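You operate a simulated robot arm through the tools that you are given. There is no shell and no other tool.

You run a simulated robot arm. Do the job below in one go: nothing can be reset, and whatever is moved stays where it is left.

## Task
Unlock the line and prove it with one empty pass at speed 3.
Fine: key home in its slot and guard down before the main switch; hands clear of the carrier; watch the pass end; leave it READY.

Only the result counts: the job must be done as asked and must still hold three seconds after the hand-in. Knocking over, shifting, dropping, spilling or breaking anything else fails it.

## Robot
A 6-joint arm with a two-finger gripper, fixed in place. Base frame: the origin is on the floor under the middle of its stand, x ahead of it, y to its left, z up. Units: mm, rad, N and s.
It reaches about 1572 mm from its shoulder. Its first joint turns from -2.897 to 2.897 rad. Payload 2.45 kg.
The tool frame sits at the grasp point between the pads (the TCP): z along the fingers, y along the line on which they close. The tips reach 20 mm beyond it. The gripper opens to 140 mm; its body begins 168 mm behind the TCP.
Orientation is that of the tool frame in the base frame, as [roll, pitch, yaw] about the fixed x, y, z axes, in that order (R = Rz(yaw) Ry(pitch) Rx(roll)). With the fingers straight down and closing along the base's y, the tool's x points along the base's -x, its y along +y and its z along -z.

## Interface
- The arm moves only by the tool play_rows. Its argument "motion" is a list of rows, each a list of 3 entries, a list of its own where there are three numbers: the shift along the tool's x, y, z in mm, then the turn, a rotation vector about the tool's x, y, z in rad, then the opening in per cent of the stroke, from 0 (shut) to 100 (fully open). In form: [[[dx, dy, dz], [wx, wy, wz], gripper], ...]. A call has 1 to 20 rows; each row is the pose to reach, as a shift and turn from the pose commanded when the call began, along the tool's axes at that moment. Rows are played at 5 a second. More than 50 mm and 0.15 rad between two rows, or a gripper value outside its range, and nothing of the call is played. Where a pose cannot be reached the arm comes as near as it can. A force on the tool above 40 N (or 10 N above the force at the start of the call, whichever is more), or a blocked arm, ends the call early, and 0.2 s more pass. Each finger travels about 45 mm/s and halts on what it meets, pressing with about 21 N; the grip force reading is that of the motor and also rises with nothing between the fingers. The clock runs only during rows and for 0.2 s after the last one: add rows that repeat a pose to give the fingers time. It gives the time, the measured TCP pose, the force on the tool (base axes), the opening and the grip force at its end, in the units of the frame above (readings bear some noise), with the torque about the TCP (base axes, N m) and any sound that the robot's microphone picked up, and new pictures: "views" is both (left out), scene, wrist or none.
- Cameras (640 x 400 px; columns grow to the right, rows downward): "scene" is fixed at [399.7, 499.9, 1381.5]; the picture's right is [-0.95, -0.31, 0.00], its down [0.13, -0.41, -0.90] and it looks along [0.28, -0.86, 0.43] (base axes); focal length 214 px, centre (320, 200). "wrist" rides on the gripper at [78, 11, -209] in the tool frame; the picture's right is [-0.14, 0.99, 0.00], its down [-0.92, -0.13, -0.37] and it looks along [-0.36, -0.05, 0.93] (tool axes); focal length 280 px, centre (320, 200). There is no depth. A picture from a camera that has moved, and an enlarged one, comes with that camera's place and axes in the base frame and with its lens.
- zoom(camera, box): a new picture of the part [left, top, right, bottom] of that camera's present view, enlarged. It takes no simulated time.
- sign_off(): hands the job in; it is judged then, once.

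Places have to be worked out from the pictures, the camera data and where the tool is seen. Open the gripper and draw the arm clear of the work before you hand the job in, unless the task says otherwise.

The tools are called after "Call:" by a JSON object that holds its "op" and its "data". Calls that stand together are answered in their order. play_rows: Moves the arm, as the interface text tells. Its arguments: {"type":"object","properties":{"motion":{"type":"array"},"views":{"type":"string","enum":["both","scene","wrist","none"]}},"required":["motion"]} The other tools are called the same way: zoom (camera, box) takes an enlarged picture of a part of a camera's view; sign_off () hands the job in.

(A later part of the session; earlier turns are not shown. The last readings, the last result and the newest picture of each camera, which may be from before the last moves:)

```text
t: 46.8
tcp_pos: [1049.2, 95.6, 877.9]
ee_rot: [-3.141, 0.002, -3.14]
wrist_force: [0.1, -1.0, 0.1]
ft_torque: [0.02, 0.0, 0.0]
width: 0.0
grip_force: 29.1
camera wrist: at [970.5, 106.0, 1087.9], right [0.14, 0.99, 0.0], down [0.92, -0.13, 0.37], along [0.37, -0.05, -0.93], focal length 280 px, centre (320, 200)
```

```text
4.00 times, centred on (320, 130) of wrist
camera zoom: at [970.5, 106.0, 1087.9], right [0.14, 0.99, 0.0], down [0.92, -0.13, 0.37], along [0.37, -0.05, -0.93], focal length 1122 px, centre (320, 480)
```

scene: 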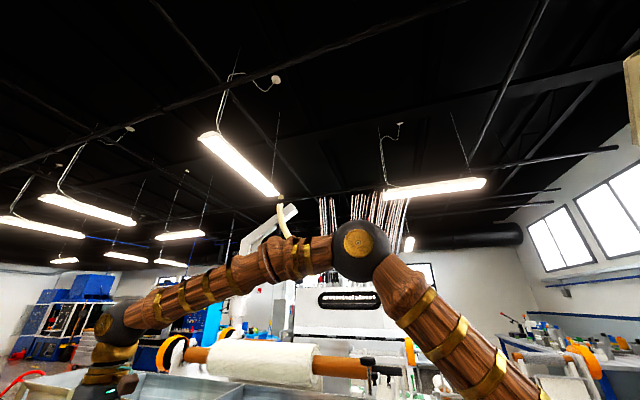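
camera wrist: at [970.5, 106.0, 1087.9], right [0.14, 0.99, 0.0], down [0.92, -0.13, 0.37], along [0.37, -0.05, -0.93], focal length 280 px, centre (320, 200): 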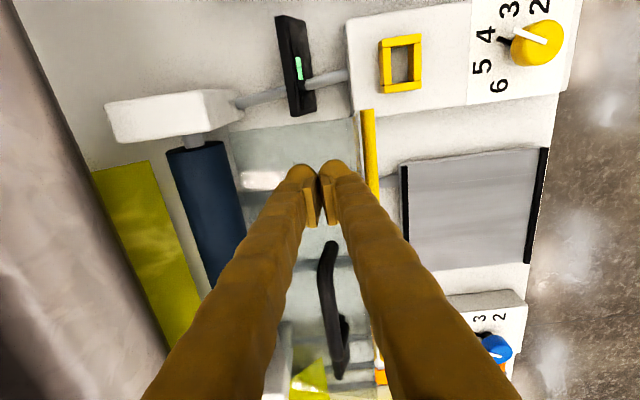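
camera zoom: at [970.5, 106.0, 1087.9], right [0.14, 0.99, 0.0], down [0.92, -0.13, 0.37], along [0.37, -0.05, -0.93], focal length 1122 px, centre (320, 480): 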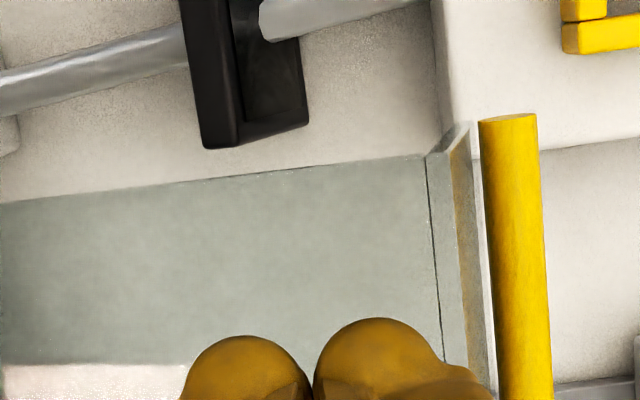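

The guard is nearly closed (about 10°). I'm finishing slowly until it meets its stop.

Call:
{"op": "play_rows", "data": {"motion": [[[0, 0.6, 2], [0, 0, 0], 0], [[0, 1.2, 4], [0, 0, 0], 0], [[0, 1.8, 6], [0, 0, 0], 0], [[0, 2.4, 8], [0, 0, 0], 0], [[0, 2.8, 10], [0, 0, 0], 0], [[0, 3.2, 12], [0, 0, 0], 0], [[0, 3.6, 14], [0, 0, 0], 0], [[0, 4, 15.5], [0, 0, 0], 0], [[0, 4, 15.5], [0, 0, 0], 0]], "views": "wrist"}}

Call:
{"op": "zoom", "data": {"camera": "wrist", "box": [240, 80, 400, 180]}}

```text
t: 48.8
tcp_pos: [1049.0, 99.0, 863.9]
ee_rot: [3.14, 0.001, -3.14]
wrist_force: [0.3, 0.5, -0.1]
ft_torque: [0.03, -0.02, 0.03]
width: 0.0
grip_force: 29.5
camera wrist: at [969.9, 110.5, 1071.9], right [0.14, 0.99, 0.0], down [0.92, -0.13, 0.37], along [0.37, -0.05, -0.93], focal length 280 px, centre (320, 200)
```

wrist: 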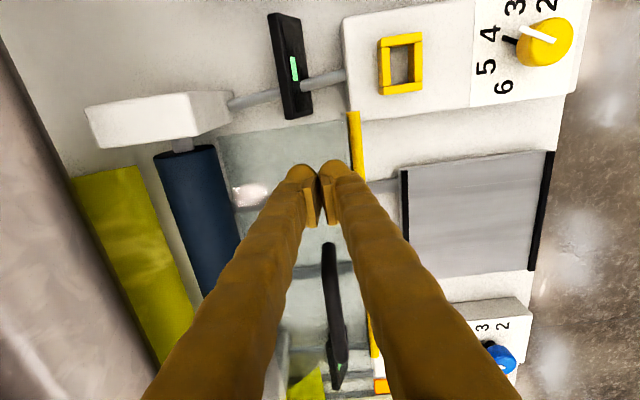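

```text
4.00 times, centred on (320, 130) of wrist
camera zoom: at [969.9, 110.5, 1071.9], right [0.14, 0.99, 0.0], down [0.92, -0.13, 0.37], along [0.37, -0.05, -0.93], focal length 1122 px, centre (320, 480)
```

zoom: 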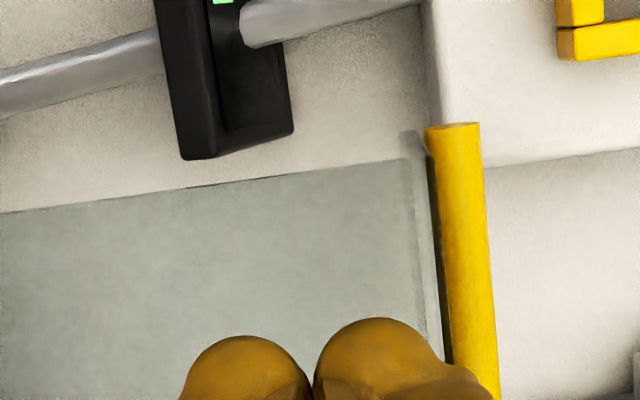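

Still no end-stop force, so I'm continuing down in small steps to find the fully closed position.

Call:
{"op": "play_rows", "data": {"motion": [[[0, 0.3, 2], [0, 0, 0], 0], [[0, 0.5, 4], [0, 0, 0], 0], [[0, 0.7, 6], [0, 0, 0], 0], [[0, 0.8, 8], [0, 0, 0], 0], [[0, 0.8, 10], [0, 0, 0], 0], [[0, 0.8, 12], [0, 0, 0], 0], [[0, 0.8, 12], [0, 0, 0], 0]], "views": "wrist"}}

Call:
{"op": "zoom", "data": {"camera": "wrist", "box": [240, 80, 400, 180]}}

```text
t: 49.8
tcp_pos: [1049.5, 99.0, 859.9]
ee_rot: [-3.141, 0.006, -3.139]
wrist_force: [-0.3, 0.9, 8.2]
ft_torque: [-0.01, 0.1, -0.02]
width: 6.0
grip_force: 29.4
stopped in row 4: the force on the tool passed its limit at 45 N (the readings are from after the stop); the commanded pose is now the measured one
camera wrist: at [970.1, 110.3, 1068.8], right [0.14, 0.99, 0.0], down [0.92, -0.13, 0.38], along [0.37, -0.05, -0.93], focal length 280 px, centre (320, 200)
```

wrist: 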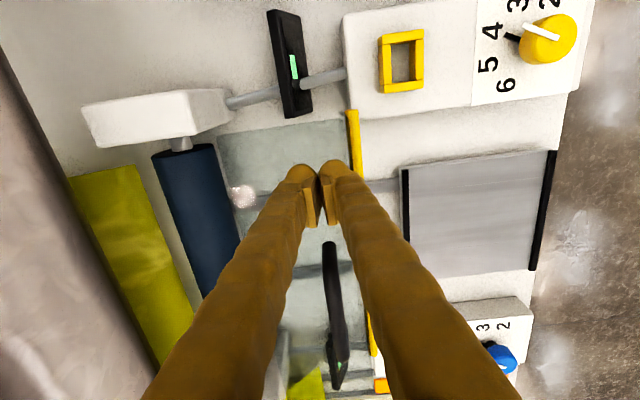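

```text
4.00 times, centred on (320, 130) of wrist
camera zoom: at [970.1, 110.3, 1068.8], right [0.14, 0.99, 0.0], down [0.92, -0.13, 0.38], along [0.37, -0.05, -0.93], focal length 1122 px, centre (320, 480)
```

zoom: 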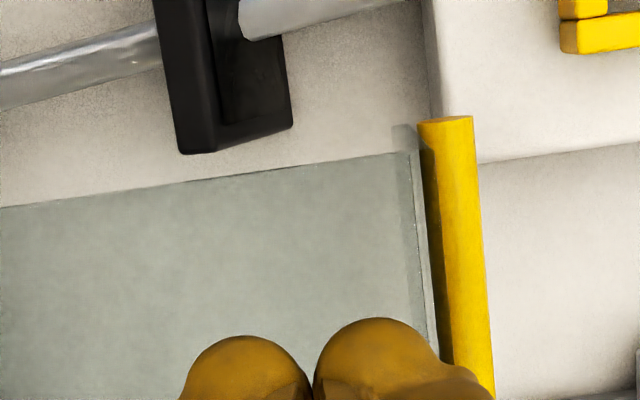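

The end-stop is reached (45 N, sheet flat at z about 840), so the guard is fully down. I'll lift off and check that it stays closed.

Call:
{"op": "play_rows", "data": {"motion": [[[0, 0, -10], [0, 0, 0], 0], [[0, 0, -30], [0, 0, 0], 0], [[0, 0, -70], [0, 0, 0], 0], [[0, 0, -110], [0, 0.005, 0], 0], [[20, 40, -130], [0, 0.005, 0], 0], [[40, 80, -130], [0, 0.005, 0], 0], [[60, 120, -130], [0, 0.005, 0], 0], [[60, 120, -130], [0, 0.005, 0], 0]], "views": "wrist"}}

Call:
{"op": "zoom", "data": {"camera": "wrist", "box": [160, 80, 360, 205]}}

```text
t: 51.6
tcp_pos: [987.0, 218.7, 988.9]
ee_rot: [3.141, 0.002, -3.14]
wrist_force: [0.2, 0.1, 0.2]
ft_torque: [-0.01, 0.0, -0.05]
width: 0.0
grip_force: 29.3
camera wrist: at [908.8, 229.8, 1197.5], right [0.14, 0.99, 0.0], down [0.92, -0.13, 0.37], along [0.37, -0.05, -0.93], focal length 280 px, centre (320, 200)
```

wrist: 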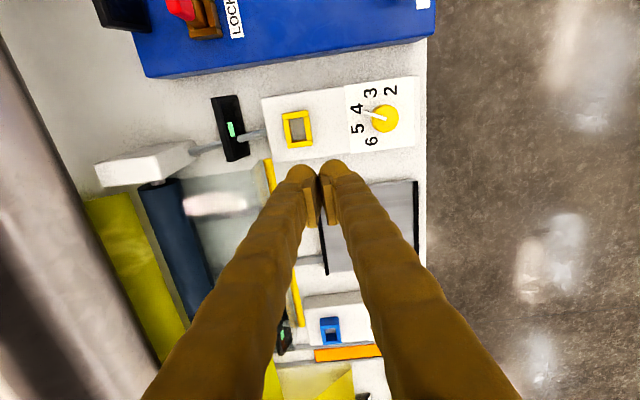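

```text
3.20 times, centred on (260, 142) of wrist
camera zoom: at [908.8, 229.8, 1197.5], right [0.14, 0.99, 0.0], down [0.92, -0.13, 0.37], along [0.37, -0.05, -0.93], focal length 897 px, centre (512, 384)
```

zoom: 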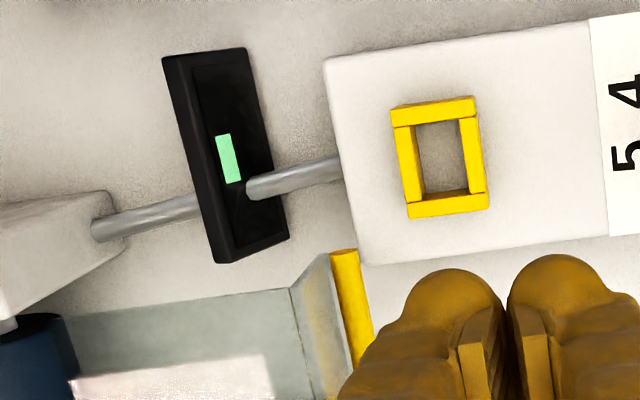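

The guard stays down. Next I'm moving above the SPEED dial with the fingers opened to straddle the knob.

Call:
{"op": "play_rows", "data": {"motion": [[[42, 2, 0], [0, 0, 0], 20], [[84, 4, 0], [0, 0, 0], 40], [[126, 5, 0], [0, 0, 0], 55], [[168, 7, 0], [0, 0, 0], 55], [[210, 9, 0], [0, 0, 0], 55], [[252, 10, 0], [0, 0, 0], 55], [[252, 10, 28], [0, 0, 0], 55], [[252, 10, 28], [0, 0, 0], 55]], "views": "wrist"}}

Call:
{"op": "zoom", "data": {"camera": "wrist", "box": [270, 110, 390, 185]}}

Call:
{"op": "zoom", "data": {"camera": "wrist", "box": [100, 40, 300, 165]}}

```text
t: 53.4
tcp_pos: [735.3, 229.3, 960.2]
ee_rot: [-3.141, -0.001, -3.139]
wrist_force: [0.4, -0.6, -0.1]
ft_torque: [-0.02, -0.02, -0.02]
width: 77.1
grip_force: 0.0
camera wrist: at [656.4, 239.3, 1170.4], right [0.14, 0.99, 0.0], down [0.92, -0.13, 0.37], along [0.37, -0.05, -0.93], focal length 280 px, centre (320, 200)
```

wrist: 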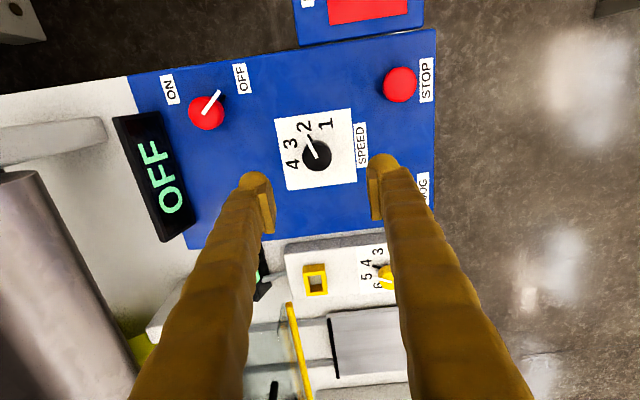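

```text
5.33 times, centred on (330, 148) of wrist
camera zoom: at [656.4, 239.3, 1170.4], right [0.14, 0.99, 0.0], down [0.92, -0.13, 0.37], along [0.37, -0.05, -0.93], focal length 1495 px, centre (267, 480)
```

zoom: 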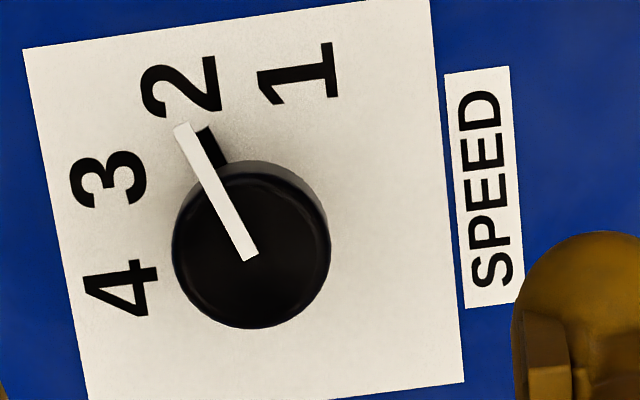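

```text
3.20 times, centred on (200, 102) of wrist
camera zoom: at [656.4, 239.3, 1170.4], right [0.14, 0.99, 0.0], down [0.92, -0.13, 0.37], along [0.37, -0.05, -0.93], focal length 897 px, centre (704, 512)
```

zoom: 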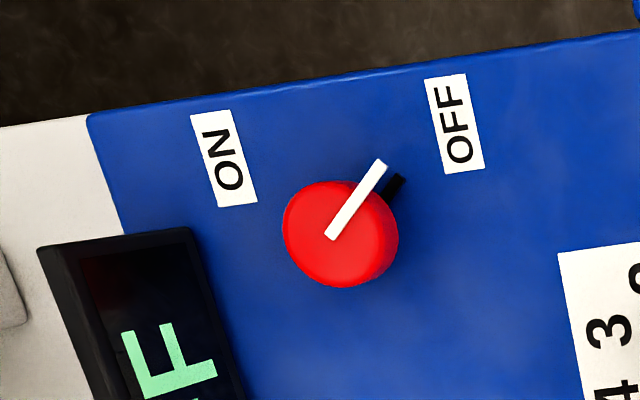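

The dial centre works out at (735.5, 225), knob top z about 820, diameter about 37 mm; the pointer is on 2 and 3 lies 45° counter-clockwise. I'll shift -4.5 mm in y, descend so the pads overlap the knob, and close on it.

Call:
{"op": "play_rows", "data": {"motion": [[[0, -4.5, 20], [0, 0, 0], 50], [[0, -4.5, 60], [0, 0, 0], 50], [[0, -4.5, 100], [0, 0, 0], 50], [[0, -4.5, 125], [0, 0, 0], 50], [[0, -4.5, 140], [0, 0, 0], 50], [[0, -4.5, 140], [0, 0, 0], 50], [[0, -4.5, 140], [0, 0, 0], 40], [[0, -4.5, 140], [0, 0, 0], 30], [[0, -4.5, 140], [0, 0, 0], 24], [[0, -4.5, 140], [0, 0, 0], 20], [[0, -4.5, 140], [0, 0, 0], 10], [[0, -4.5, 140], [0, 0, 0], 0], [[0, -4.5, 140], [0, 0, 0], 0]], "views": "wrist"}}

Call:
{"op": "zoom", "data": {"camera": "wrist", "box": [260, 110, 380, 220]}}

```text
t: 56.2
tcp_pos: [736.8, 225.5, 820.3]
ee_rot: [3.14, 0.001, -3.141]
wrist_force: [-1.3, 32.3, -5.6]
ft_torque: [0.35, -0.01, -0.1]
width: 36.0
grip_force: 44.7
camera wrist: at [658.8, 235.5, 1029.7], right [0.14, 0.99, 0.0], down [0.92, -0.13, 0.37], along [0.37, -0.05, -0.93], focal length 280 px, centre (320, 200)
```

wrist: 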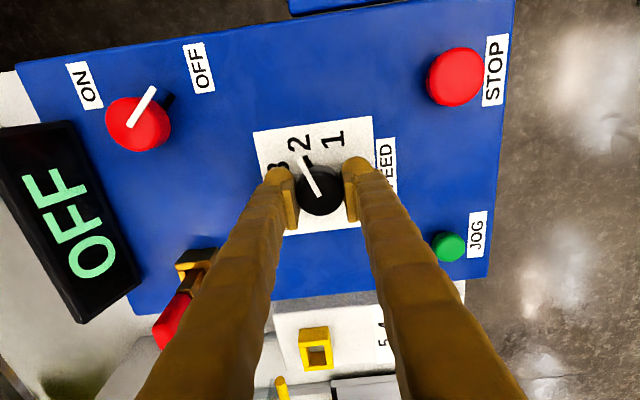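

```text
3.64 times, centred on (320, 165) of wrist
camera zoom: at [658.8, 235.5, 1029.7], right [0.14, 0.99, 0.0], down [0.92, -0.13, 0.37], along [0.37, -0.05, -0.93], focal length 1020 px, centre (320, 327)
```

zoom: 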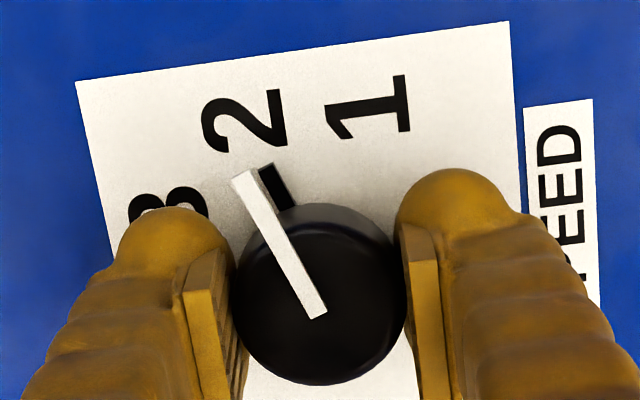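

Gripped at 36 mm, but there's a 32 N side force because I'm slightly off centre. I'll shift the tool +y by small amounts to balance the grip before turning.

Call:
{"op": "play_rows", "data": {"motion": [[[0, 1, 0], [0, 0, 0], 0], [[0, 2, 0], [0, 0, 0], 0], [[0, 2, 0], [0, 0, 0], 0]], "views": "none"}}

```text
t: 57.0
tcp_pos: [737.2, 225.2, 821.2]
ee_rot: [-3.141, 0.001, -3.141]
wrist_force: [8.9, -22.8, -15.3]
ft_torque: [-0.26, -0.15, 0.06]
width: 35.7
grip_force: 45.2
```

The side force swung to -23 N over 2 mm, so the centre is about 1.2 mm from the first position. I'll back off 0.8 mm and turn the knob 45° counter-clockwise (negative about tool z).

Call:
{"op": "play_rows", "data": {"motion": [[[0, -0.8, 0], [0, 0, 0], 0], [[0.2, -0.8, 0], [0, 0, -0.1], 0], [[0.3, -0.8, 0], [0, 0, -0.2], 0], [[0.4, -0.8, 0], [0, 0, -0.3], 0], [[0.5, -0.8, 0], [0, 0, -0.4], 0], [[0.6, -0.8, 0], [0, 0, -0.5], 0], [[0.7, -0.8, 0], [0, 0, -0.6], 0], [[0.8, -0.8, 0], [0, 0, -0.7], 0], [[0.8, -0.8, 0], [0, 0, -0.785], 0], [[0.8, -0.8, 0], [0, 0, -0.785], 0]], "views": "wrist"}}

Call:
{"op": "zoom", "data": {"camera": "wrist", "box": [240, 110, 400, 220]}}

```text
t: 58.0
tcp_pos: [735.7, 223.7, 820.0]
ee_rot: [3.14, 0.002, -2.874]
wrist_force: [2.6, -0.2, -4.2]
ft_torque: [0.01, -0.2, -0.04]
width: 35.7
grip_force: 45.1
stopped in row 4: the force on the tool passed its limit at 42 N (the readings are from after the stop); the commanded pose is now the measured one
camera wrist: at [658.4, 215.3, 1029.7], right [-0.13, 0.99, 0.0], down [0.92, 0.12, 0.37], along [0.37, 0.05, -0.93], focal length 280 px, centre (320, 200)
```

wrist: 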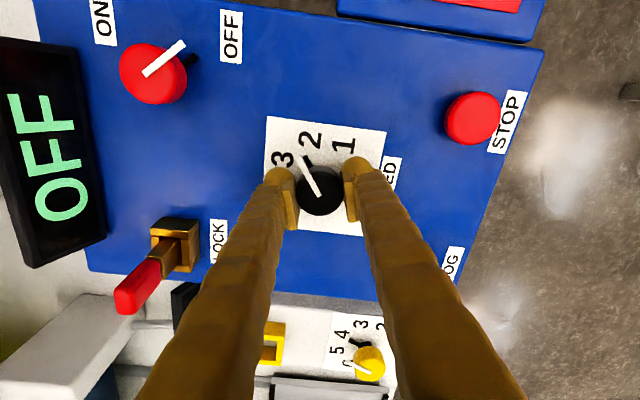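

```text
3.64 times, centred on (320, 165) of wrist
camera zoom: at [658.4, 215.3, 1029.7], right [-0.13, 0.99, 0.0], down [0.92, 0.12, 0.37], along [0.37, 0.05, -0.93], focal length 1020 px, centre (320, 327)
```

zoom: 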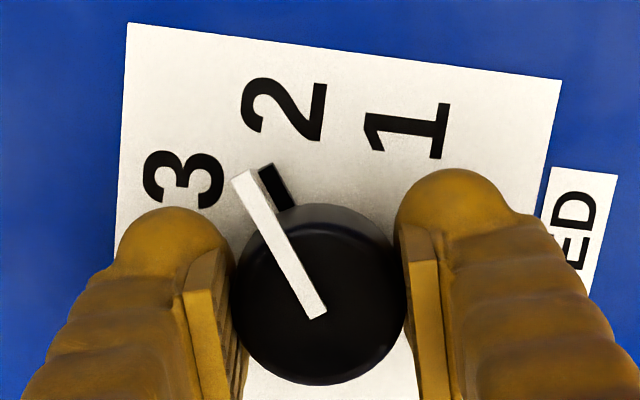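

The knob is turning with the gripper (15° so far) and the side force is now balanced, though the axis sits about 2 mm off my TCP. I'll continue the remaining 30° more slowly with a compensating drift.

Call:
{"op": "play_rows", "data": {"motion": [[[0.03, 0.1, 0], [0, 0, -0.05], 0], [[0.05, 0.2, 0], [0, 0, -0.1], 0], [[0.08, 0.3, 0], [0, 0, -0.15], 0], [[0.1, 0.4, 0], [0, 0, -0.2], 0], [[0.13, 0.5, 0], [0, 0, -0.25], 0], [[0.16, 0.6, 0], [0, 0, -0.3], 0], [[0.18, 0.7, 0], [0, 0, -0.35], 0], [[0.2, 0.8, 0], [0, 0, -0.4], 0], [[0.23, 0.9, 0], [0, 0, -0.45], 0], [[0.27, 1.0, 0], [0, 0, -0.518], 0], [[0.27, 1.0, 0], [0, 0, -0.518], 0]], "views": "wrist"}}

Call:
{"op": "zoom", "data": {"camera": "wrist", "box": [240, 110, 400, 220]}}

```text
t: 59.0
tcp_pos: [736.9, 226.2, 821.4]
ee_rot: [-3.141, 0.0, -2.685]
wrist_force: [3.3, 0.3, -4.9]
ft_torque: [0.1, -0.21, -0.03]
width: 35.6
grip_force: 44.6
stopped in row 5: the force on the tool passed its limit at 43 N (the readings are from after the stop); the commanded pose is now the measured one
camera wrist: at [661.5, 201.1, 1029.7], right [-0.31, 0.95, 0.0], down [0.88, 0.29, 0.37], along [0.35, 0.12, -0.93], focal length 280 px, centre (320, 200)
```

wrist: 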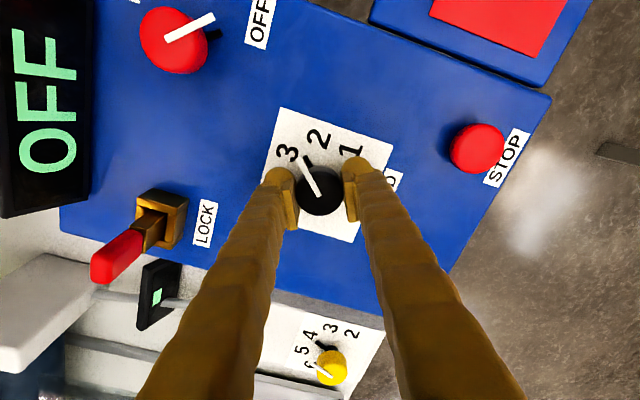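

```text
3.64 times, centred on (320, 165) of wrist
camera zoom: at [661.5, 201.1, 1029.7], right [-0.31, 0.95, 0.0], down [0.88, 0.29, 0.37], along [0.35, 0.12, -0.93], focal length 1020 px, centre (320, 327)
```

zoom: 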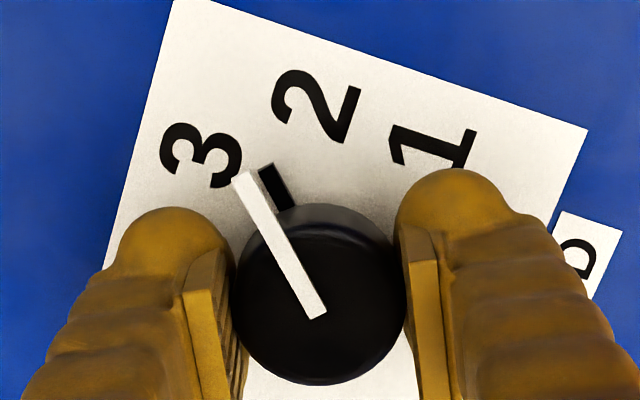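

The knob is now at about 26° of 45°; the stop was only side-load build-up and it resets each time. My estimates show the axis is essentially at the TCP, so I'll continue with pure slow rotation.

Call:
{"op": "play_rows", "data": {"motion": [[[0, 0, 0], [0, 0, -0.04], 0], [[0, 0, 0], [0, 0, -0.08], 0], [[0, 0, 0], [0, 0, -0.12], 0], [[0, 0, 0], [0, 0, -0.16], 0], [[0, 0, 0], [0, 0, -0.2], 0], [[0, 0, 0], [0, 0, -0.24], 0], [[0, 0, 0], [0, 0, -0.28], 0], [[0, 0, 0], [0, 0, -0.32], 0], [[0, 0, 0], [0, 0, -0.335], 0], [[0, 0, 0], [0, 0, -0.335], 0]], "views": "wrist"}}

Call:
{"op": "zoom", "data": {"camera": "wrist", "box": [240, 110, 400, 220]}}

```text
t: 61.2
tcp_pos: [736.4, 225.7, 820.9]
ee_rot: [-3.138, 0.002, -2.35]
wrist_force: [-0.2, 2.8, -11.2]
ft_torque: [0.02, 0.05, -0.02]
width: 35.7
grip_force: 44.9
camera wrist: at [673.6, 178.3, 1029.8], right [-0.61, 0.79, 0.0], down [0.74, 0.57, 0.37], along [0.29, 0.22, -0.93], focal length 280 px, centre (320, 200)
```

wrist: 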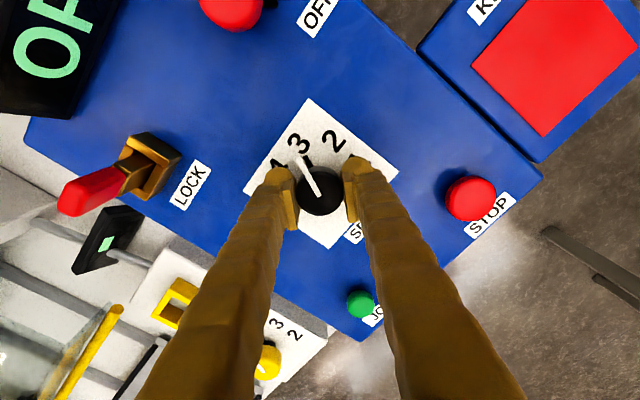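

```text
3.64 times, centred on (320, 165) of wrist
camera zoom: at [673.6, 178.3, 1029.8], right [-0.61, 0.79, 0.0], down [0.74, 0.57, 0.37], along [0.29, 0.22, -0.93], focal length 1020 px, centre (320, 327)
```

zoom: 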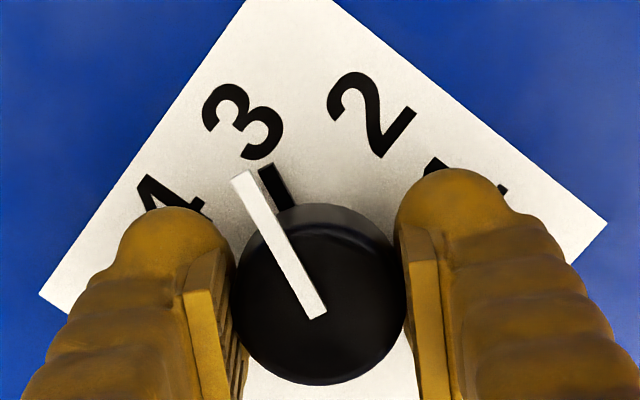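

The pointer now lines up with 3. I'll release, rise straight up and verify.

Call:
{"op": "play_rows", "data": {"motion": [[[0, 0, 0], [0, 0, 0], 35], [[0, 0, 0], [0, 0, 0], 45], [[0, 0, 0], [0, 0, 0], 50], [[0, 0, 0], [0, 0, 0], 50], [[0, 0, -30], [0, 0, 0], 50], [[0, 0, -70], [0, 0, 0], 50], [[0, 0, -110], [0, 0, 0], 50], [[0, 0, -140], [0, 0, 0], 50], [[0, 0, -140], [0, 0, 0], 50]], "views": "wrist"}}

Call:
{"op": "zoom", "data": {"camera": "wrist", "box": [240, 80, 400, 180]}}

```text
t: 63.2
tcp_pos: [735.3, 226.1, 962.8]
ee_rot: [-3.141, 0.002, -2.347]
wrist_force: [0.4, 0.1, -0.7]
ft_torque: [0.03, 0.0, 0.01]
width: 69.8
grip_force: 0.0
camera wrist: at [671.7, 179.4, 1172.3], right [-0.61, 0.79, 0.0], down [0.74, 0.57, 0.37], along [0.29, 0.22, -0.93], focal length 280 px, centre (320, 200)
```

wrist: 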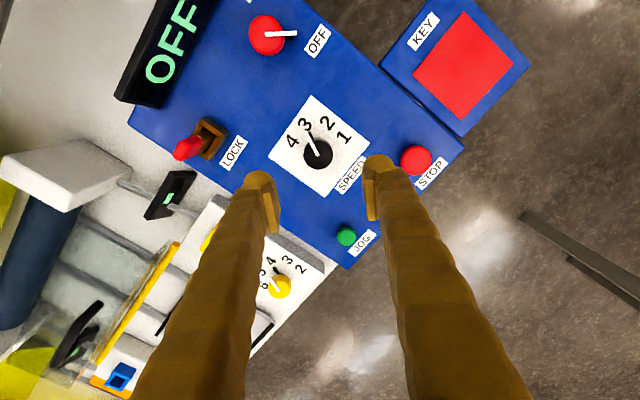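

```text
4.00 times, centred on (320, 130) of wrist
camera zoom: at [671.7, 179.4, 1172.3], right [-0.61, 0.79, 0.0], down [0.74, 0.57, 0.37], along [0.29, 0.22, -0.93], focal length 1122 px, centre (320, 480)
```

zoom: 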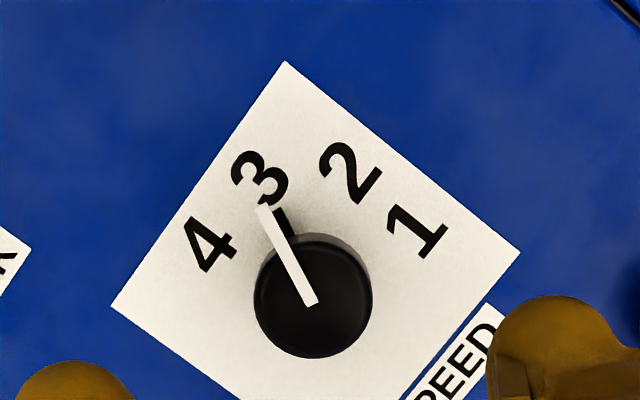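

The dial is confirmed on 3. Now the main switch: I'll zoom in to measure its pointer angle and position.

Call:
{"op": "zoom", "data": {"camera": "wrist", "box": [220, 0, 340, 75]}}

Call:
{"op": "zoom", "data": {"camera": "wrist", "box": [160, 100, 260, 165]}}

```text
5.33 times, centred on (280, 38) of wrist
camera zoom: at [671.7, 179.4, 1172.3], right [-0.61, 0.79, 0.0], down [0.74, 0.57, 0.37], along [0.29, 0.22, -0.93], focal length 1495 px, centre (533, 1067)
```

zoom: 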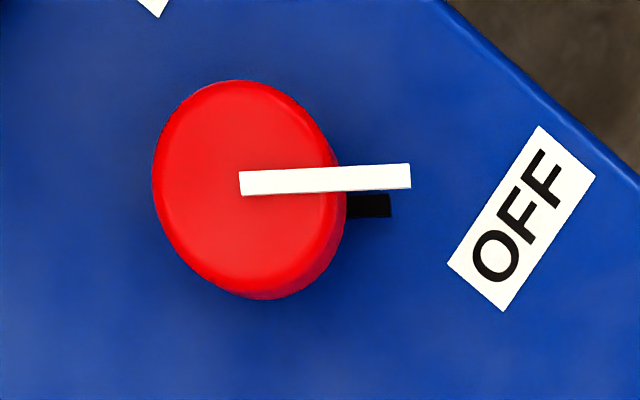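

```text
6.15 times, centred on (210, 132) of wrist
camera zoom: at [671.7, 179.4, 1172.3], right [-0.61, 0.79, 0.0], down [0.74, 0.57, 0.37], along [0.29, 0.22, -0.93], focal length 1726 px, centre (997, 615)
```

zoom: 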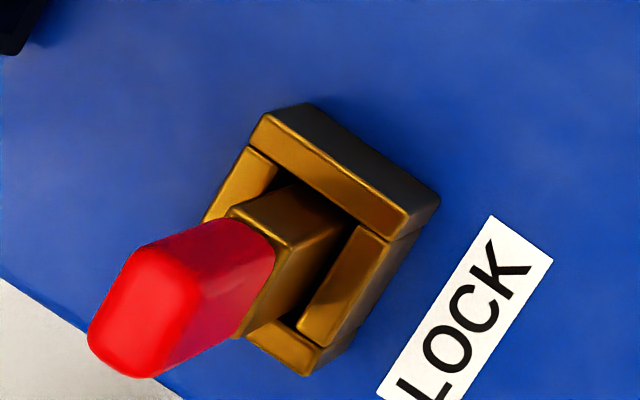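

The switch knob is centred at (664, 98.3), top z about 819.5, about 40 mm across. Its pointer sits 50° to the OFF side, so ON should be about 100° counter-clockwise. I'll rotate the gripper so the pads sit perpendicular to the pointer and move above it.

Call:
{"op": "play_rows", "data": {"motion": [[[11.8, -3.2, 0], [0, 0, 0.139], 55], [[23.5, -6.5, 0], [0, 0, 0.278], 55], [[35.3, -9.7, 0], [0, 0, 0.417], 55], [[47, -12.9, 0], [0, 0, 0.556], 55], [[58.8, -16.2, 0], [0, 0, 0.695], 55], [[70.6, -19.4, 0], [0, 0, 0.834], 55], [[82.3, -22.6, 0], [0, 0, 0.973], 55], [[94.1, -25.9, 0], [0, 0, 1.112], 55], [[105.8, -29.1, 0], [0, 0, 1.251], 55], [[117.6, -32.3, 0], [0, 0, 1.39], 55], [[129.3, -35.6, 0], [0, 0, 1.529], 55], [[141.1, -38.8, 0], [0, 0, 1.667], 55], [[141.1, -38.8, 0], [0, 0, 1.667], 55]], "views": "wrist"}}

Call:
{"op": "zoom", "data": {"camera": "wrist", "box": [260, 90, 380, 165]}}

```text
t: 66.0
tcp_pos: [664.9, 98.7, 962.2]
ee_rot: [-3.141, 0.002, 2.265]
wrist_force: [-0.5, -0.2, -0.1]
ft_torque: [-0.03, -0.01, 0.01]
width: 77.2
grip_force: 0.1
camera wrist: at [622.7, 165.8, 1170.5], right [0.85, 0.53, 0.0], down [0.49, -0.79, 0.37], along [0.2, -0.31, -0.93], focal length 280 px, centre (320, 200)
```

wrist: 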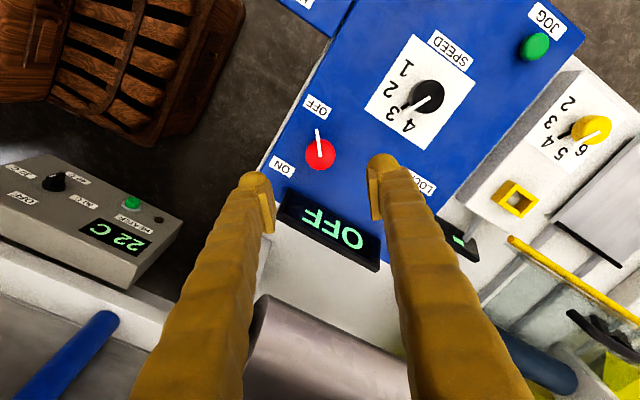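

```text
5.33 times, centred on (320, 128) of wrist
camera zoom: at [622.7, 165.8, 1170.5], right [0.85, 0.53, 0.0], down [0.49, -0.79, 0.37], along [0.2, -0.31, -0.93], focal length 1495 px, centre (320, 587)
```

zoom: 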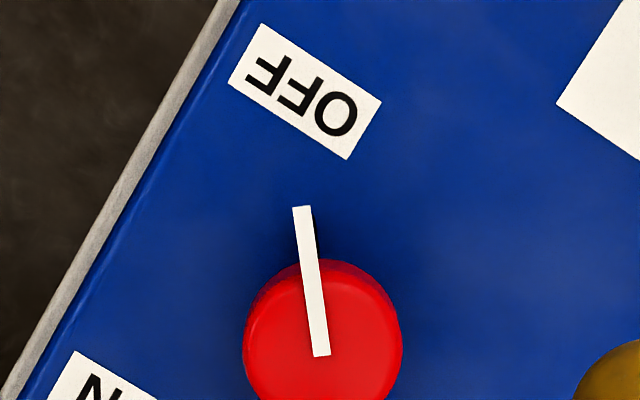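

The fingers are centred on the switch within 1 mm and its pointer runs along my tool x-axis. I'll descend and grip the knob.

Call:
{"op": "play_rows", "data": {"motion": [[[0, 0.8, 40], [0, 0, 0], 50], [[0, 0.8, 80], [0, 0, 0], 50], [[0, 0.8, 115], [0, 0, 0], 50], [[0, 0.8, 135], [0, 0, 0], 50], [[0, 0.8, 143], [0, 0, 0], 50], [[0, 0.8, 143], [0, 0, 0], 50], [[0, 0.8, 143], [0, 0, 0], 40], [[0, 0.8, 143], [0, 0, 0], 32], [[0, 0.8, 143], [0, 0, 0], 26], [[0, 0.8, 143], [0, 0, 0], 15], [[0, 0.8, 143], [0, 0, 0], 0], [[0, 0.8, 143], [0, 0, 0], 0]], "views": "wrist"}}

Call:
{"op": "zoom", "data": {"camera": "wrist", "box": [240, 110, 400, 220]}}

```text
t: 68.6
tcp_pos: [666.6, 97.9, 817.8]
ee_rot: [3.14, 0.001, 2.267]
wrist_force: [-0.1, -1.8, -1.4]
ft_torque: [-0.02, -0.03, 0.1]
width: 36.7
grip_force: 44.8
camera wrist: at [624.4, 165.2, 1025.7], right [0.85, 0.53, 0.0], down [0.49, -0.79, 0.37], along [0.2, -0.31, -0.93], focal length 280 px, centre (320, 200)
```

wrist: 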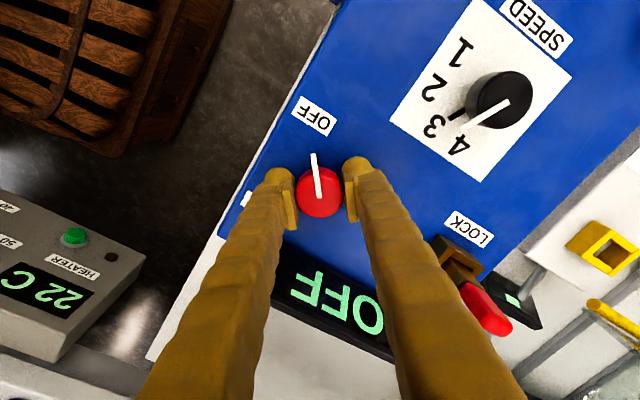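

```text
3.64 times, centred on (320, 165) of wrist
camera zoom: at [624.4, 165.2, 1025.7], right [0.85, 0.53, 0.0], down [0.49, -0.79, 0.37], along [0.2, -0.31, -0.93], focal length 1020 px, centre (320, 327)
```

zoom: 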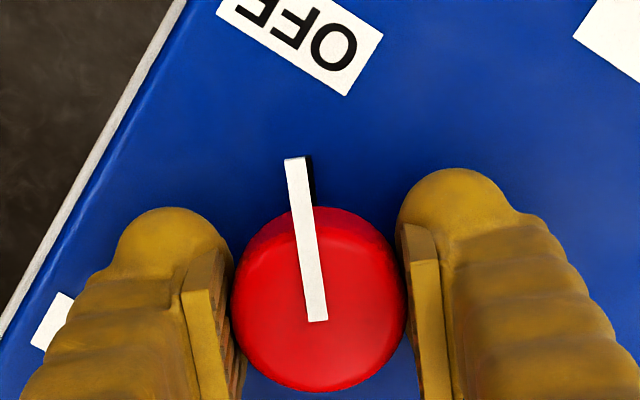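

The grip is balanced (36.7 mm, side forces under 2 N). Key in, guard down, speed 3: now I'll turn the switch counter-clockwise slowly.

Call:
{"op": "play_rows", "data": {"motion": [[[0, 0, 0], [0, 0, -0.05], 0], [[0, 0, 0], [0, 0, -0.1], 0], [[0, 0, 0], [0, 0, -0.15], 0], [[0, 0, 0], [0, 0, -0.2], 0], [[0, 0, 0], [0, 0, -0.25], 0], [[0, 0, 0], [0, 0, -0.3], 0], [[0, 0, 0], [0, 0, -0.35], 0], [[0, 0, 0], [0, 0, -0.4], 0], [[0, 0, 0], [0, 0, -0.45], 0], [[0, 0, 0], [0, 0, -0.5], 0], [[0, 0, 0], [0, 0, -0.55], 0], [[0, 0, 0], [0, 0, -0.6], 0], [[0, 0, 0], [0, 0, -0.65], 0], [[0, 0, 0], [0, 0, -0.7], 0], [[0, 0, 0], [0, 0, -0.75], 0], [[0, 0, 0], [0, 0, -0.8], 0], [[0, 0, 0], [0, 0, -0.85], 0], [[0, 0, 0], [0, 0, -0.9], 0], [[0, 0, 0], [0, 0, -0.95], 0], [[0, 0, 0], [0, 0, -1.0], 0]], "views": "wrist"}}

```text
t: 70.4
tcp_pos: [665.4, 99.2, 817.6]
ee_rot: [3.139, 0.003, 2.665]
wrist_force: [0.8, 5.7, -6.0]
ft_torque: [0.01, -0.13, -0.01]
width: 36.0
grip_force: 45.0
stopped in row 9: the force on the tool passed its limit at 41 N (the readings are from after the stop); the commanded pose is now the measured one
camera wrist: at [601.7, 144.5, 1026.5], right [0.58, 0.82, 0.0], down [0.76, -0.54, 0.37], along [0.3, -0.21, -0.93], focal length 280 px, centre (320, 200)
```

wrist: 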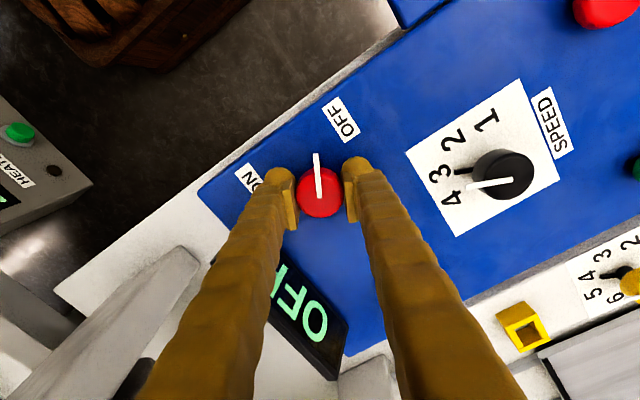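

It has turned 0.4 rad with the pointer following; the stop was side-load again. Continuing.

Call:
{"op": "play_rows", "data": {"motion": [[[0, 0, 0], [0, 0, -0.05], 0], [[0, 0, 0], [0, 0, -0.1], 0], [[0, 0, 0], [0, 0, -0.15], 0], [[0, 0, 0], [0, 0, -0.2], 0], [[0, 0, 0], [0, 0, -0.25], 0], [[0, 0, 0], [0, 0, -0.3], 0], [[0, 0, 0], [0, 0, -0.35], 0], [[0, 0, 0], [0, 0, -0.4], 0], [[0, 0, 0], [0, 0, -0.45], 0], [[0, 0, 0], [0, 0, -0.5], 0], [[0, 0, 0], [0, 0, -0.55], 0], [[0, 0, 0], [0, 0, -0.6], 0], [[0, 0, 0], [0, 0, -0.65], 0], [[0, 0, 0], [0, 0, -0.7], 0]], "views": "wrist"}}

```text
t: 71.9
tcp_pos: [667.1, 99.3, 818.4]
ee_rot: [3.139, 0.003, 2.977]
wrist_force: [-1.9, 9.0, 1.4]
ft_torque: [0.1, 0.03, -0.01]
width: 35.8
grip_force: 45.4
stopped in row 7: the force on the tool passed its limit at 41 N (the readings are from after the stop); the commanded pose is now the measured one
camera wrist: at [590.8, 122.9, 1026.5], right [0.3, 0.95, 0.0], down [0.89, -0.28, 0.37], along [0.36, -0.11, -0.93], focal length 280 px, centre (320, 200)
```

wrist: 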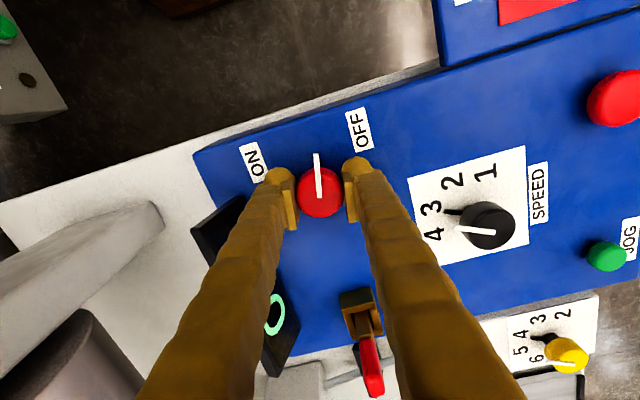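

The pointer is about midway now. Continuing with a tiny +y trim to offset the side load.

Call:
{"op": "play_rows", "data": {"motion": [[[0, 0.3, 0], [0, 0, -0.05], 0], [[0, 0.3, 0], [0, 0, -0.1], 0], [[0, 0.3, 0], [0, 0, -0.15], 0], [[0, 0.3, 0], [0, 0, -0.2], 0], [[0, 0.3, 0], [0, 0, -0.25], 0], [[0, 0.3, 0], [0, 0, -0.3], 0], [[0, 0.3, 0], [0, 0, -0.35], 0], [[0, 0.3, 0], [0, 0, -0.4], 0], [[0, 0.3, 0], [0, 0, -0.45], 0], [[0, 0.3, 0], [0, 0, -0.5], 0], [[0, 0.3, 0], [0, 0, -0.55], 0], [[0, 0.3, 0], [0, 0, -0.6], 0]], "views": "wrist"}}

```text
t: 74.4
tcp_pos: [666.5, 100.5, 817.5]
ee_rot: [-3.141, 0.006, -2.753]
wrist_force: [-2.7, 9.0, 0.6]
ft_torque: [0.1, 0.04, 0.0]
width: 35.8
grip_force: 45.1
stopped in row 12: the force on the tool passed its limit at 41 N (the readings are from after the stop); the commanded pose is now the measured one
camera wrist: at [589.9, 80.8, 1026.0], right [-0.25, 0.97, 0.0], down [0.9, 0.23, 0.37], along [0.36, 0.09, -0.93], focal length 280 px, centre (320, 200)
```

wrist: 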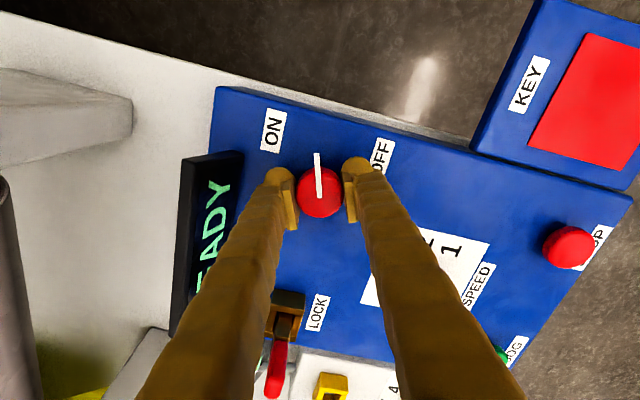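

The display now shows READY. The pointer isn't fully at the ON mark yet, so I'll keep turning the last ~28°.

Call:
{"op": "play_rows", "data": {"motion": [[[0, 0.3, 0], [0, 0, -0.05], 0], [[0, 0.3, 0], [0, 0, -0.1], 0], [[0, 0.3, 0], [0, 0, -0.15], 0], [[0, 0.3, 0], [0, 0, -0.2], 0], [[0, 0.3, 0], [0, 0, -0.25], 0], [[0, 0.3, 0], [0, 0, -0.3], 0], [[0, 0.3, 0], [0, 0, -0.35], 0], [[0, 0.3, 0], [0, 0, -0.4], 0], [[0, 0.3, 0], [0, 0, -0.45], 0], [[0, 0.3, 0], [0, 0, -0.48], 0]], "views": "wrist"}}

```text
t: 76.2
tcp_pos: [667.2, 101.3, 816.5]
ee_rot: [-3.141, 0.003, -2.366]
wrist_force: [-6.6, 7.4, 5.4]
ft_torque: [0.17, -0.02, -0.1]
width: 35.5
grip_force: 45.7
stopped in row 8: the force on the tool passed its limit at 42 N (the readings are from after the stop); the commanded pose is now the measured one
camera wrist: at [602.5, 54.2, 1025.9], right [-0.6, 0.8, 0.0], down [0.75, 0.55, 0.37], along [0.3, 0.22, -0.93], focal length 280 px, centre (320, 200)
```

wrist: 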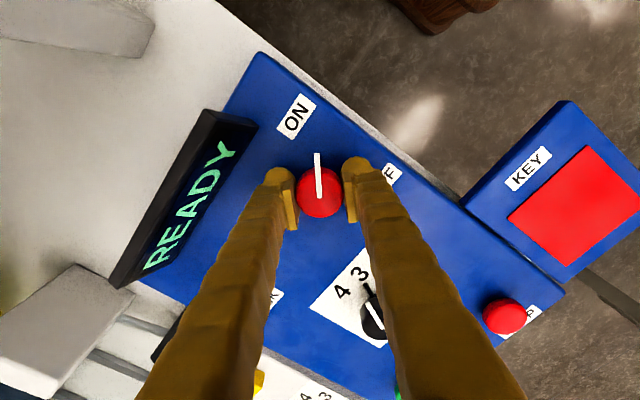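

READY is steady and the pointer is at about 45° on the ON side. I'll release the knob and lift clear.

Call:
{"op": "play_rows", "data": {"motion": [[[0, 0, 0], [0, 0, 0], 32], [[0, 0, 0], [0, 0, 0], 40], [[0, 0, 0], [0, 0, 0], 42], [[0, 0, 0], [0, 0, 0], 42], [[0, 0, -30], [0, 0, 0], 42], [[0, 0, -70], [0, 0, 0], 42], [[0, 0, -110], [0, 0, 0], 42], [[0, 0, -145], [0, 0, 0], 42], [[0, 0, -145], [0, 0, 0], 42]], "views": "wrist"}}

Call:
{"op": "zoom", "data": {"camera": "wrist", "box": [220, 60, 400, 172]}}

Call:
{"op": "zoom", "data": {"camera": "wrist", "box": [280, 160, 480, 300]}}

```text
t: 78.2
tcp_pos: [666.1, 99.4, 961.7]
ee_rot: [-3.139, 0.003, -2.367]
wrist_force: [-0.7, 0.0, -0.4]
ft_torque: [0.01, 0.01, -0.01]
width: 58.8
grip_force: 0.0
camera wrist: at [602.6, 53.0, 1170.3], right [-0.6, 0.8, 0.0], down [0.75, 0.55, 0.37], along [0.3, 0.22, -0.93], focal length 280 px, centre (320, 200)
```

wrist: 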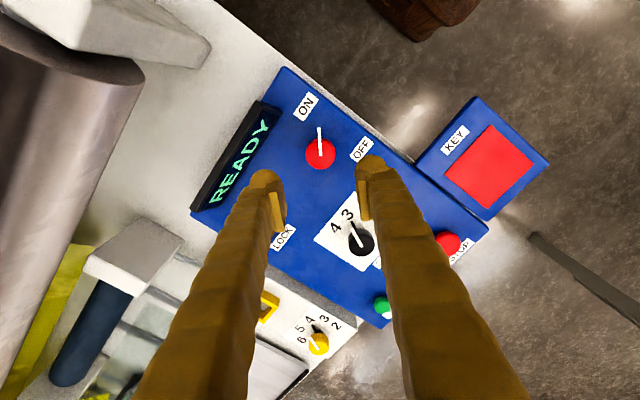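

```text
3.56 times, centred on (310, 116) of wrist
camera zoom: at [602.6, 53.0, 1170.3], right [-0.6, 0.8, 0.0], down [0.75, 0.55, 0.37], along [0.3, 0.22, -0.93], focal length 997 px, centre (356, 499)
```

zoom: 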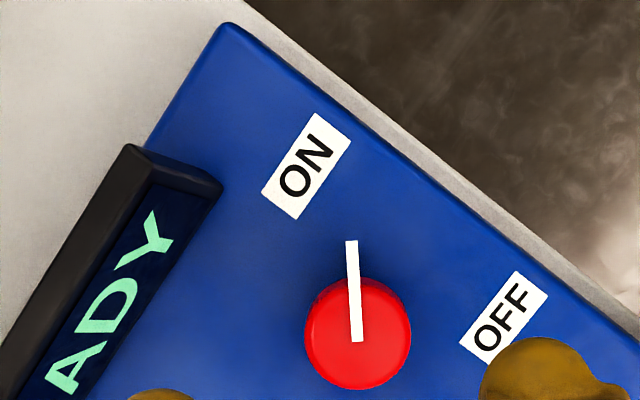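

```text
2.86 times, centred on (380, 230) of wrist
camera zoom: at [602.6, 53.0, 1170.3], right [-0.6, 0.8, 0.0], down [0.75, 0.55, 0.37], along [0.3, 0.22, -0.93], focal length 801 px, centre (149, 114)
```

zoom: 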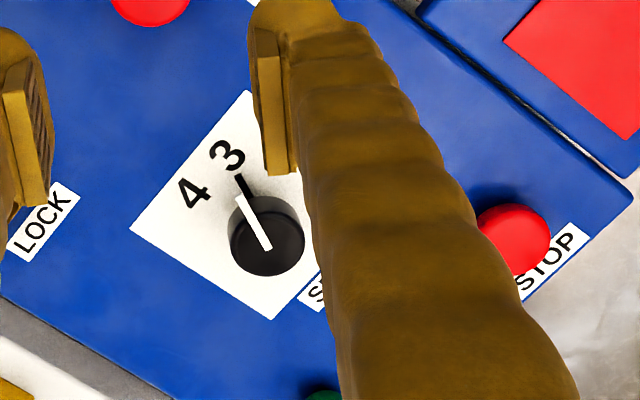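

The switch is at its ON stop (about 90° throw), the display says READY and the dial is on 3. JOG triangulates to about (810, 335, 803). I'll close the gripper, square it up and move above JOG.

Call:
{"op": "play_rows", "data": {"motion": [[[-33.5, 8.5, 0], [0, 0, 0.097], 20], [[-67, 17, 0], [0, 0, 0.194], 0], [[-100.4, 25.4, 0], [0, 0, 0.29], 0], [[-133.8, 33.8, 0], [0, 0, 0.387], 0], [[-167.3, 42.3, 0], [0, 0, 0.484], 0], [[-200.7, 50.7, 0], [0, 0, 0.581], 0], [[-234.2, 59.2, 0], [0, 0, 0.678], 0], [[-267.6, 67.6, 0], [0, 0, 0.7745], 0], [[-267.6, 67.6, 0], [0, 0, 0.7745], 0]], "views": "wrist"}}

Call:
{"op": "zoom", "data": {"camera": "wrist", "box": [270, 100, 390, 175]}}

Call:
{"op": "zoom", "data": {"camera": "wrist", "box": [60, 60, 300, 210]}}

```text
t: 80.2
tcp_pos: [810.7, 336.2, 961.4]
ee_rot: [3.139, 0.002, 3.141]
wrist_force: [0.5, -0.2, -0.9]
ft_torque: [0.01, 0.02, -0.01]
width: 0.0
grip_force: 21.0
camera wrist: at [731.4, 346.5, 1170.0], right [0.14, 0.99, 0.0], down [0.92, -0.13, 0.37], along [0.37, -0.05, -0.93], focal length 280 px, centre (320, 200)
```

wrist: 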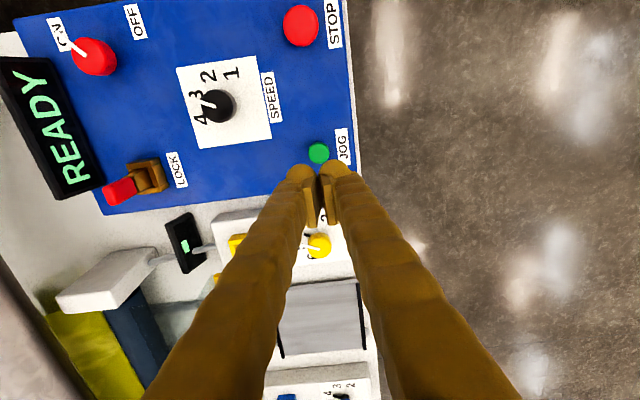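

```text
5.33 times, centred on (330, 138) of wrist
camera zoom: at [731.4, 346.5, 1170.0], right [0.14, 0.99, 0.0], down [0.92, -0.13, 0.37], along [0.37, -0.05, -0.93], focal length 1495 px, centre (267, 533)
```

zoom: 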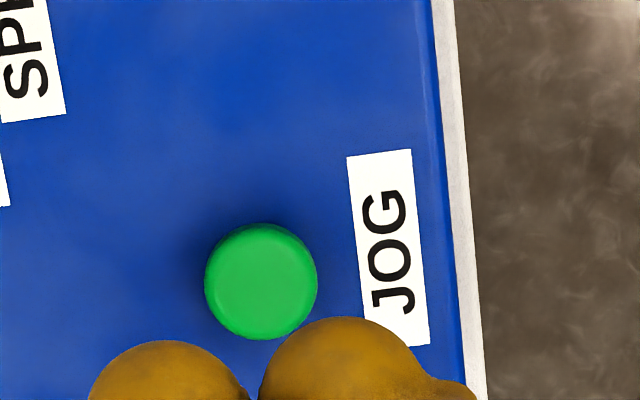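

```text
2.67 times, centred on (180, 135) of wrist
camera zoom: at [731.4, 346.5, 1170.0], right [0.14, 0.99, 0.0], down [0.92, -0.13, 0.37], along [0.37, -0.05, -0.93], focal length 748 px, centre (693, 373)
```

zoom: 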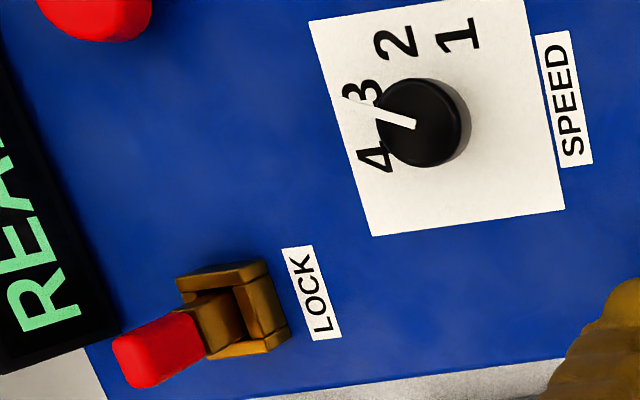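

JOG is confirmed at (809.8, 334.4), 28 mm across. Before starting, I'll use this side-on angle to double-check the key's seating depth.

Call:
{"op": "zoom", "data": {"camera": "wrist", "box": [95, 150, 180, 212]}}

Call:
{"op": "zoom", "data": {"camera": "wrist", "box": [125, 155, 175, 195]}}

```text
6.45 times, centred on (138, 181) of wrist
camera zoom: at [731.4, 346.5, 1170.0], right [0.14, 0.99, 0.0], down [0.92, -0.13, 0.37], along [0.37, -0.05, -0.93], focal length 1809 px, centre (1497, 323)
```

zoom: 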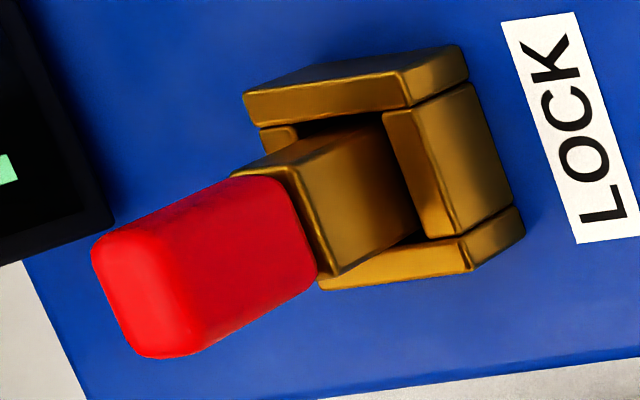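

```text
10.00 times, centred on (150, 175) of wrist
camera zoom: at [731.4, 346.5, 1170.0], right [0.14, 0.99, 0.0], down [0.92, -0.13, 0.37], along [0.37, -0.05, -0.93], focal length 2804 px, centre (2020, 450)
```

zoom: 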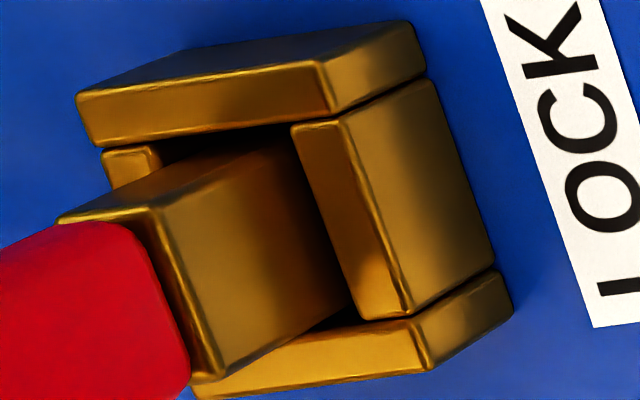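

The key's boundary height agrees with a seated blade within measurement error, and the interlock reads READY. Now I'll descend to just above JOG.

Call:
{"op": "play_rows", "data": {"motion": [[[0, -1.3, 40], [0, 0, 0], 0], [[0, -1.3, 80], [0, 0, 0], 0], [[0, -1.3, 115], [0, 0, 0], 0], [[0, -1.3, 130], [0, 0, 0], 0], [[0, -1.3, 130], [0, 0, 0], 0]], "views": "wrist"}}

Call:
{"op": "zoom", "data": {"camera": "wrist", "box": [260, 120, 380, 195]}}

```text
t: 81.3
tcp_pos: [809.9, 333.9, 834.2]
ee_rot: [-3.141, 0.004, -3.14]
wrist_force: [-0.1, -0.1, -0.9]
ft_torque: [0.04, 0.01, 0.02]
width: 0.2
grip_force: 20.6
camera wrist: at [731.7, 344.7, 1042.4], right [0.14, 0.99, 0.0], down [0.92, -0.13, 0.37], along [0.37, -0.05, -0.93], focal length 280 px, centre (320, 200)
```

wrist: 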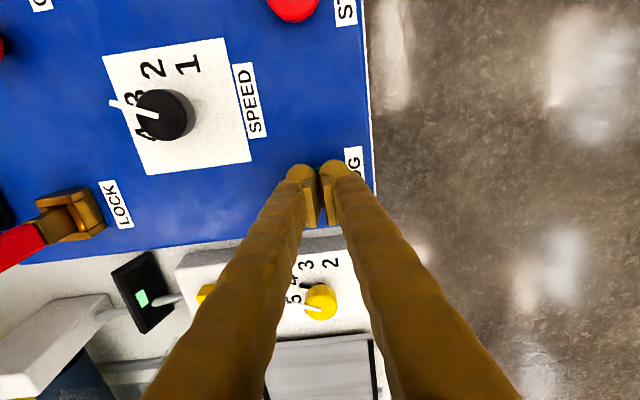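

```text
5.33 times, centred on (320, 158) of wrist
camera zoom: at [731.7, 344.7, 1042.4], right [0.14, 0.99, 0.0], down [0.92, -0.13, 0.37], along [0.37, -0.05, -0.93], focal length 1495 px, centre (320, 427)
```

zoom: 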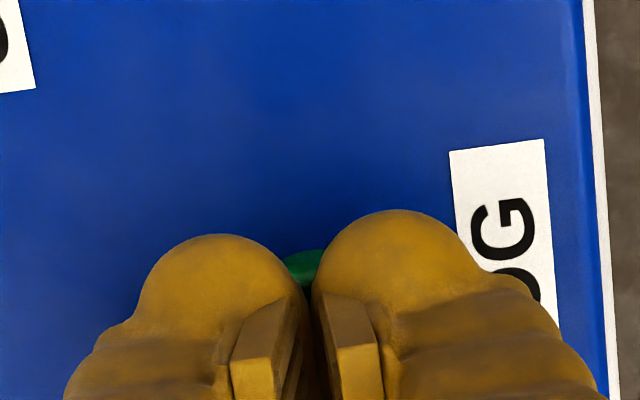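

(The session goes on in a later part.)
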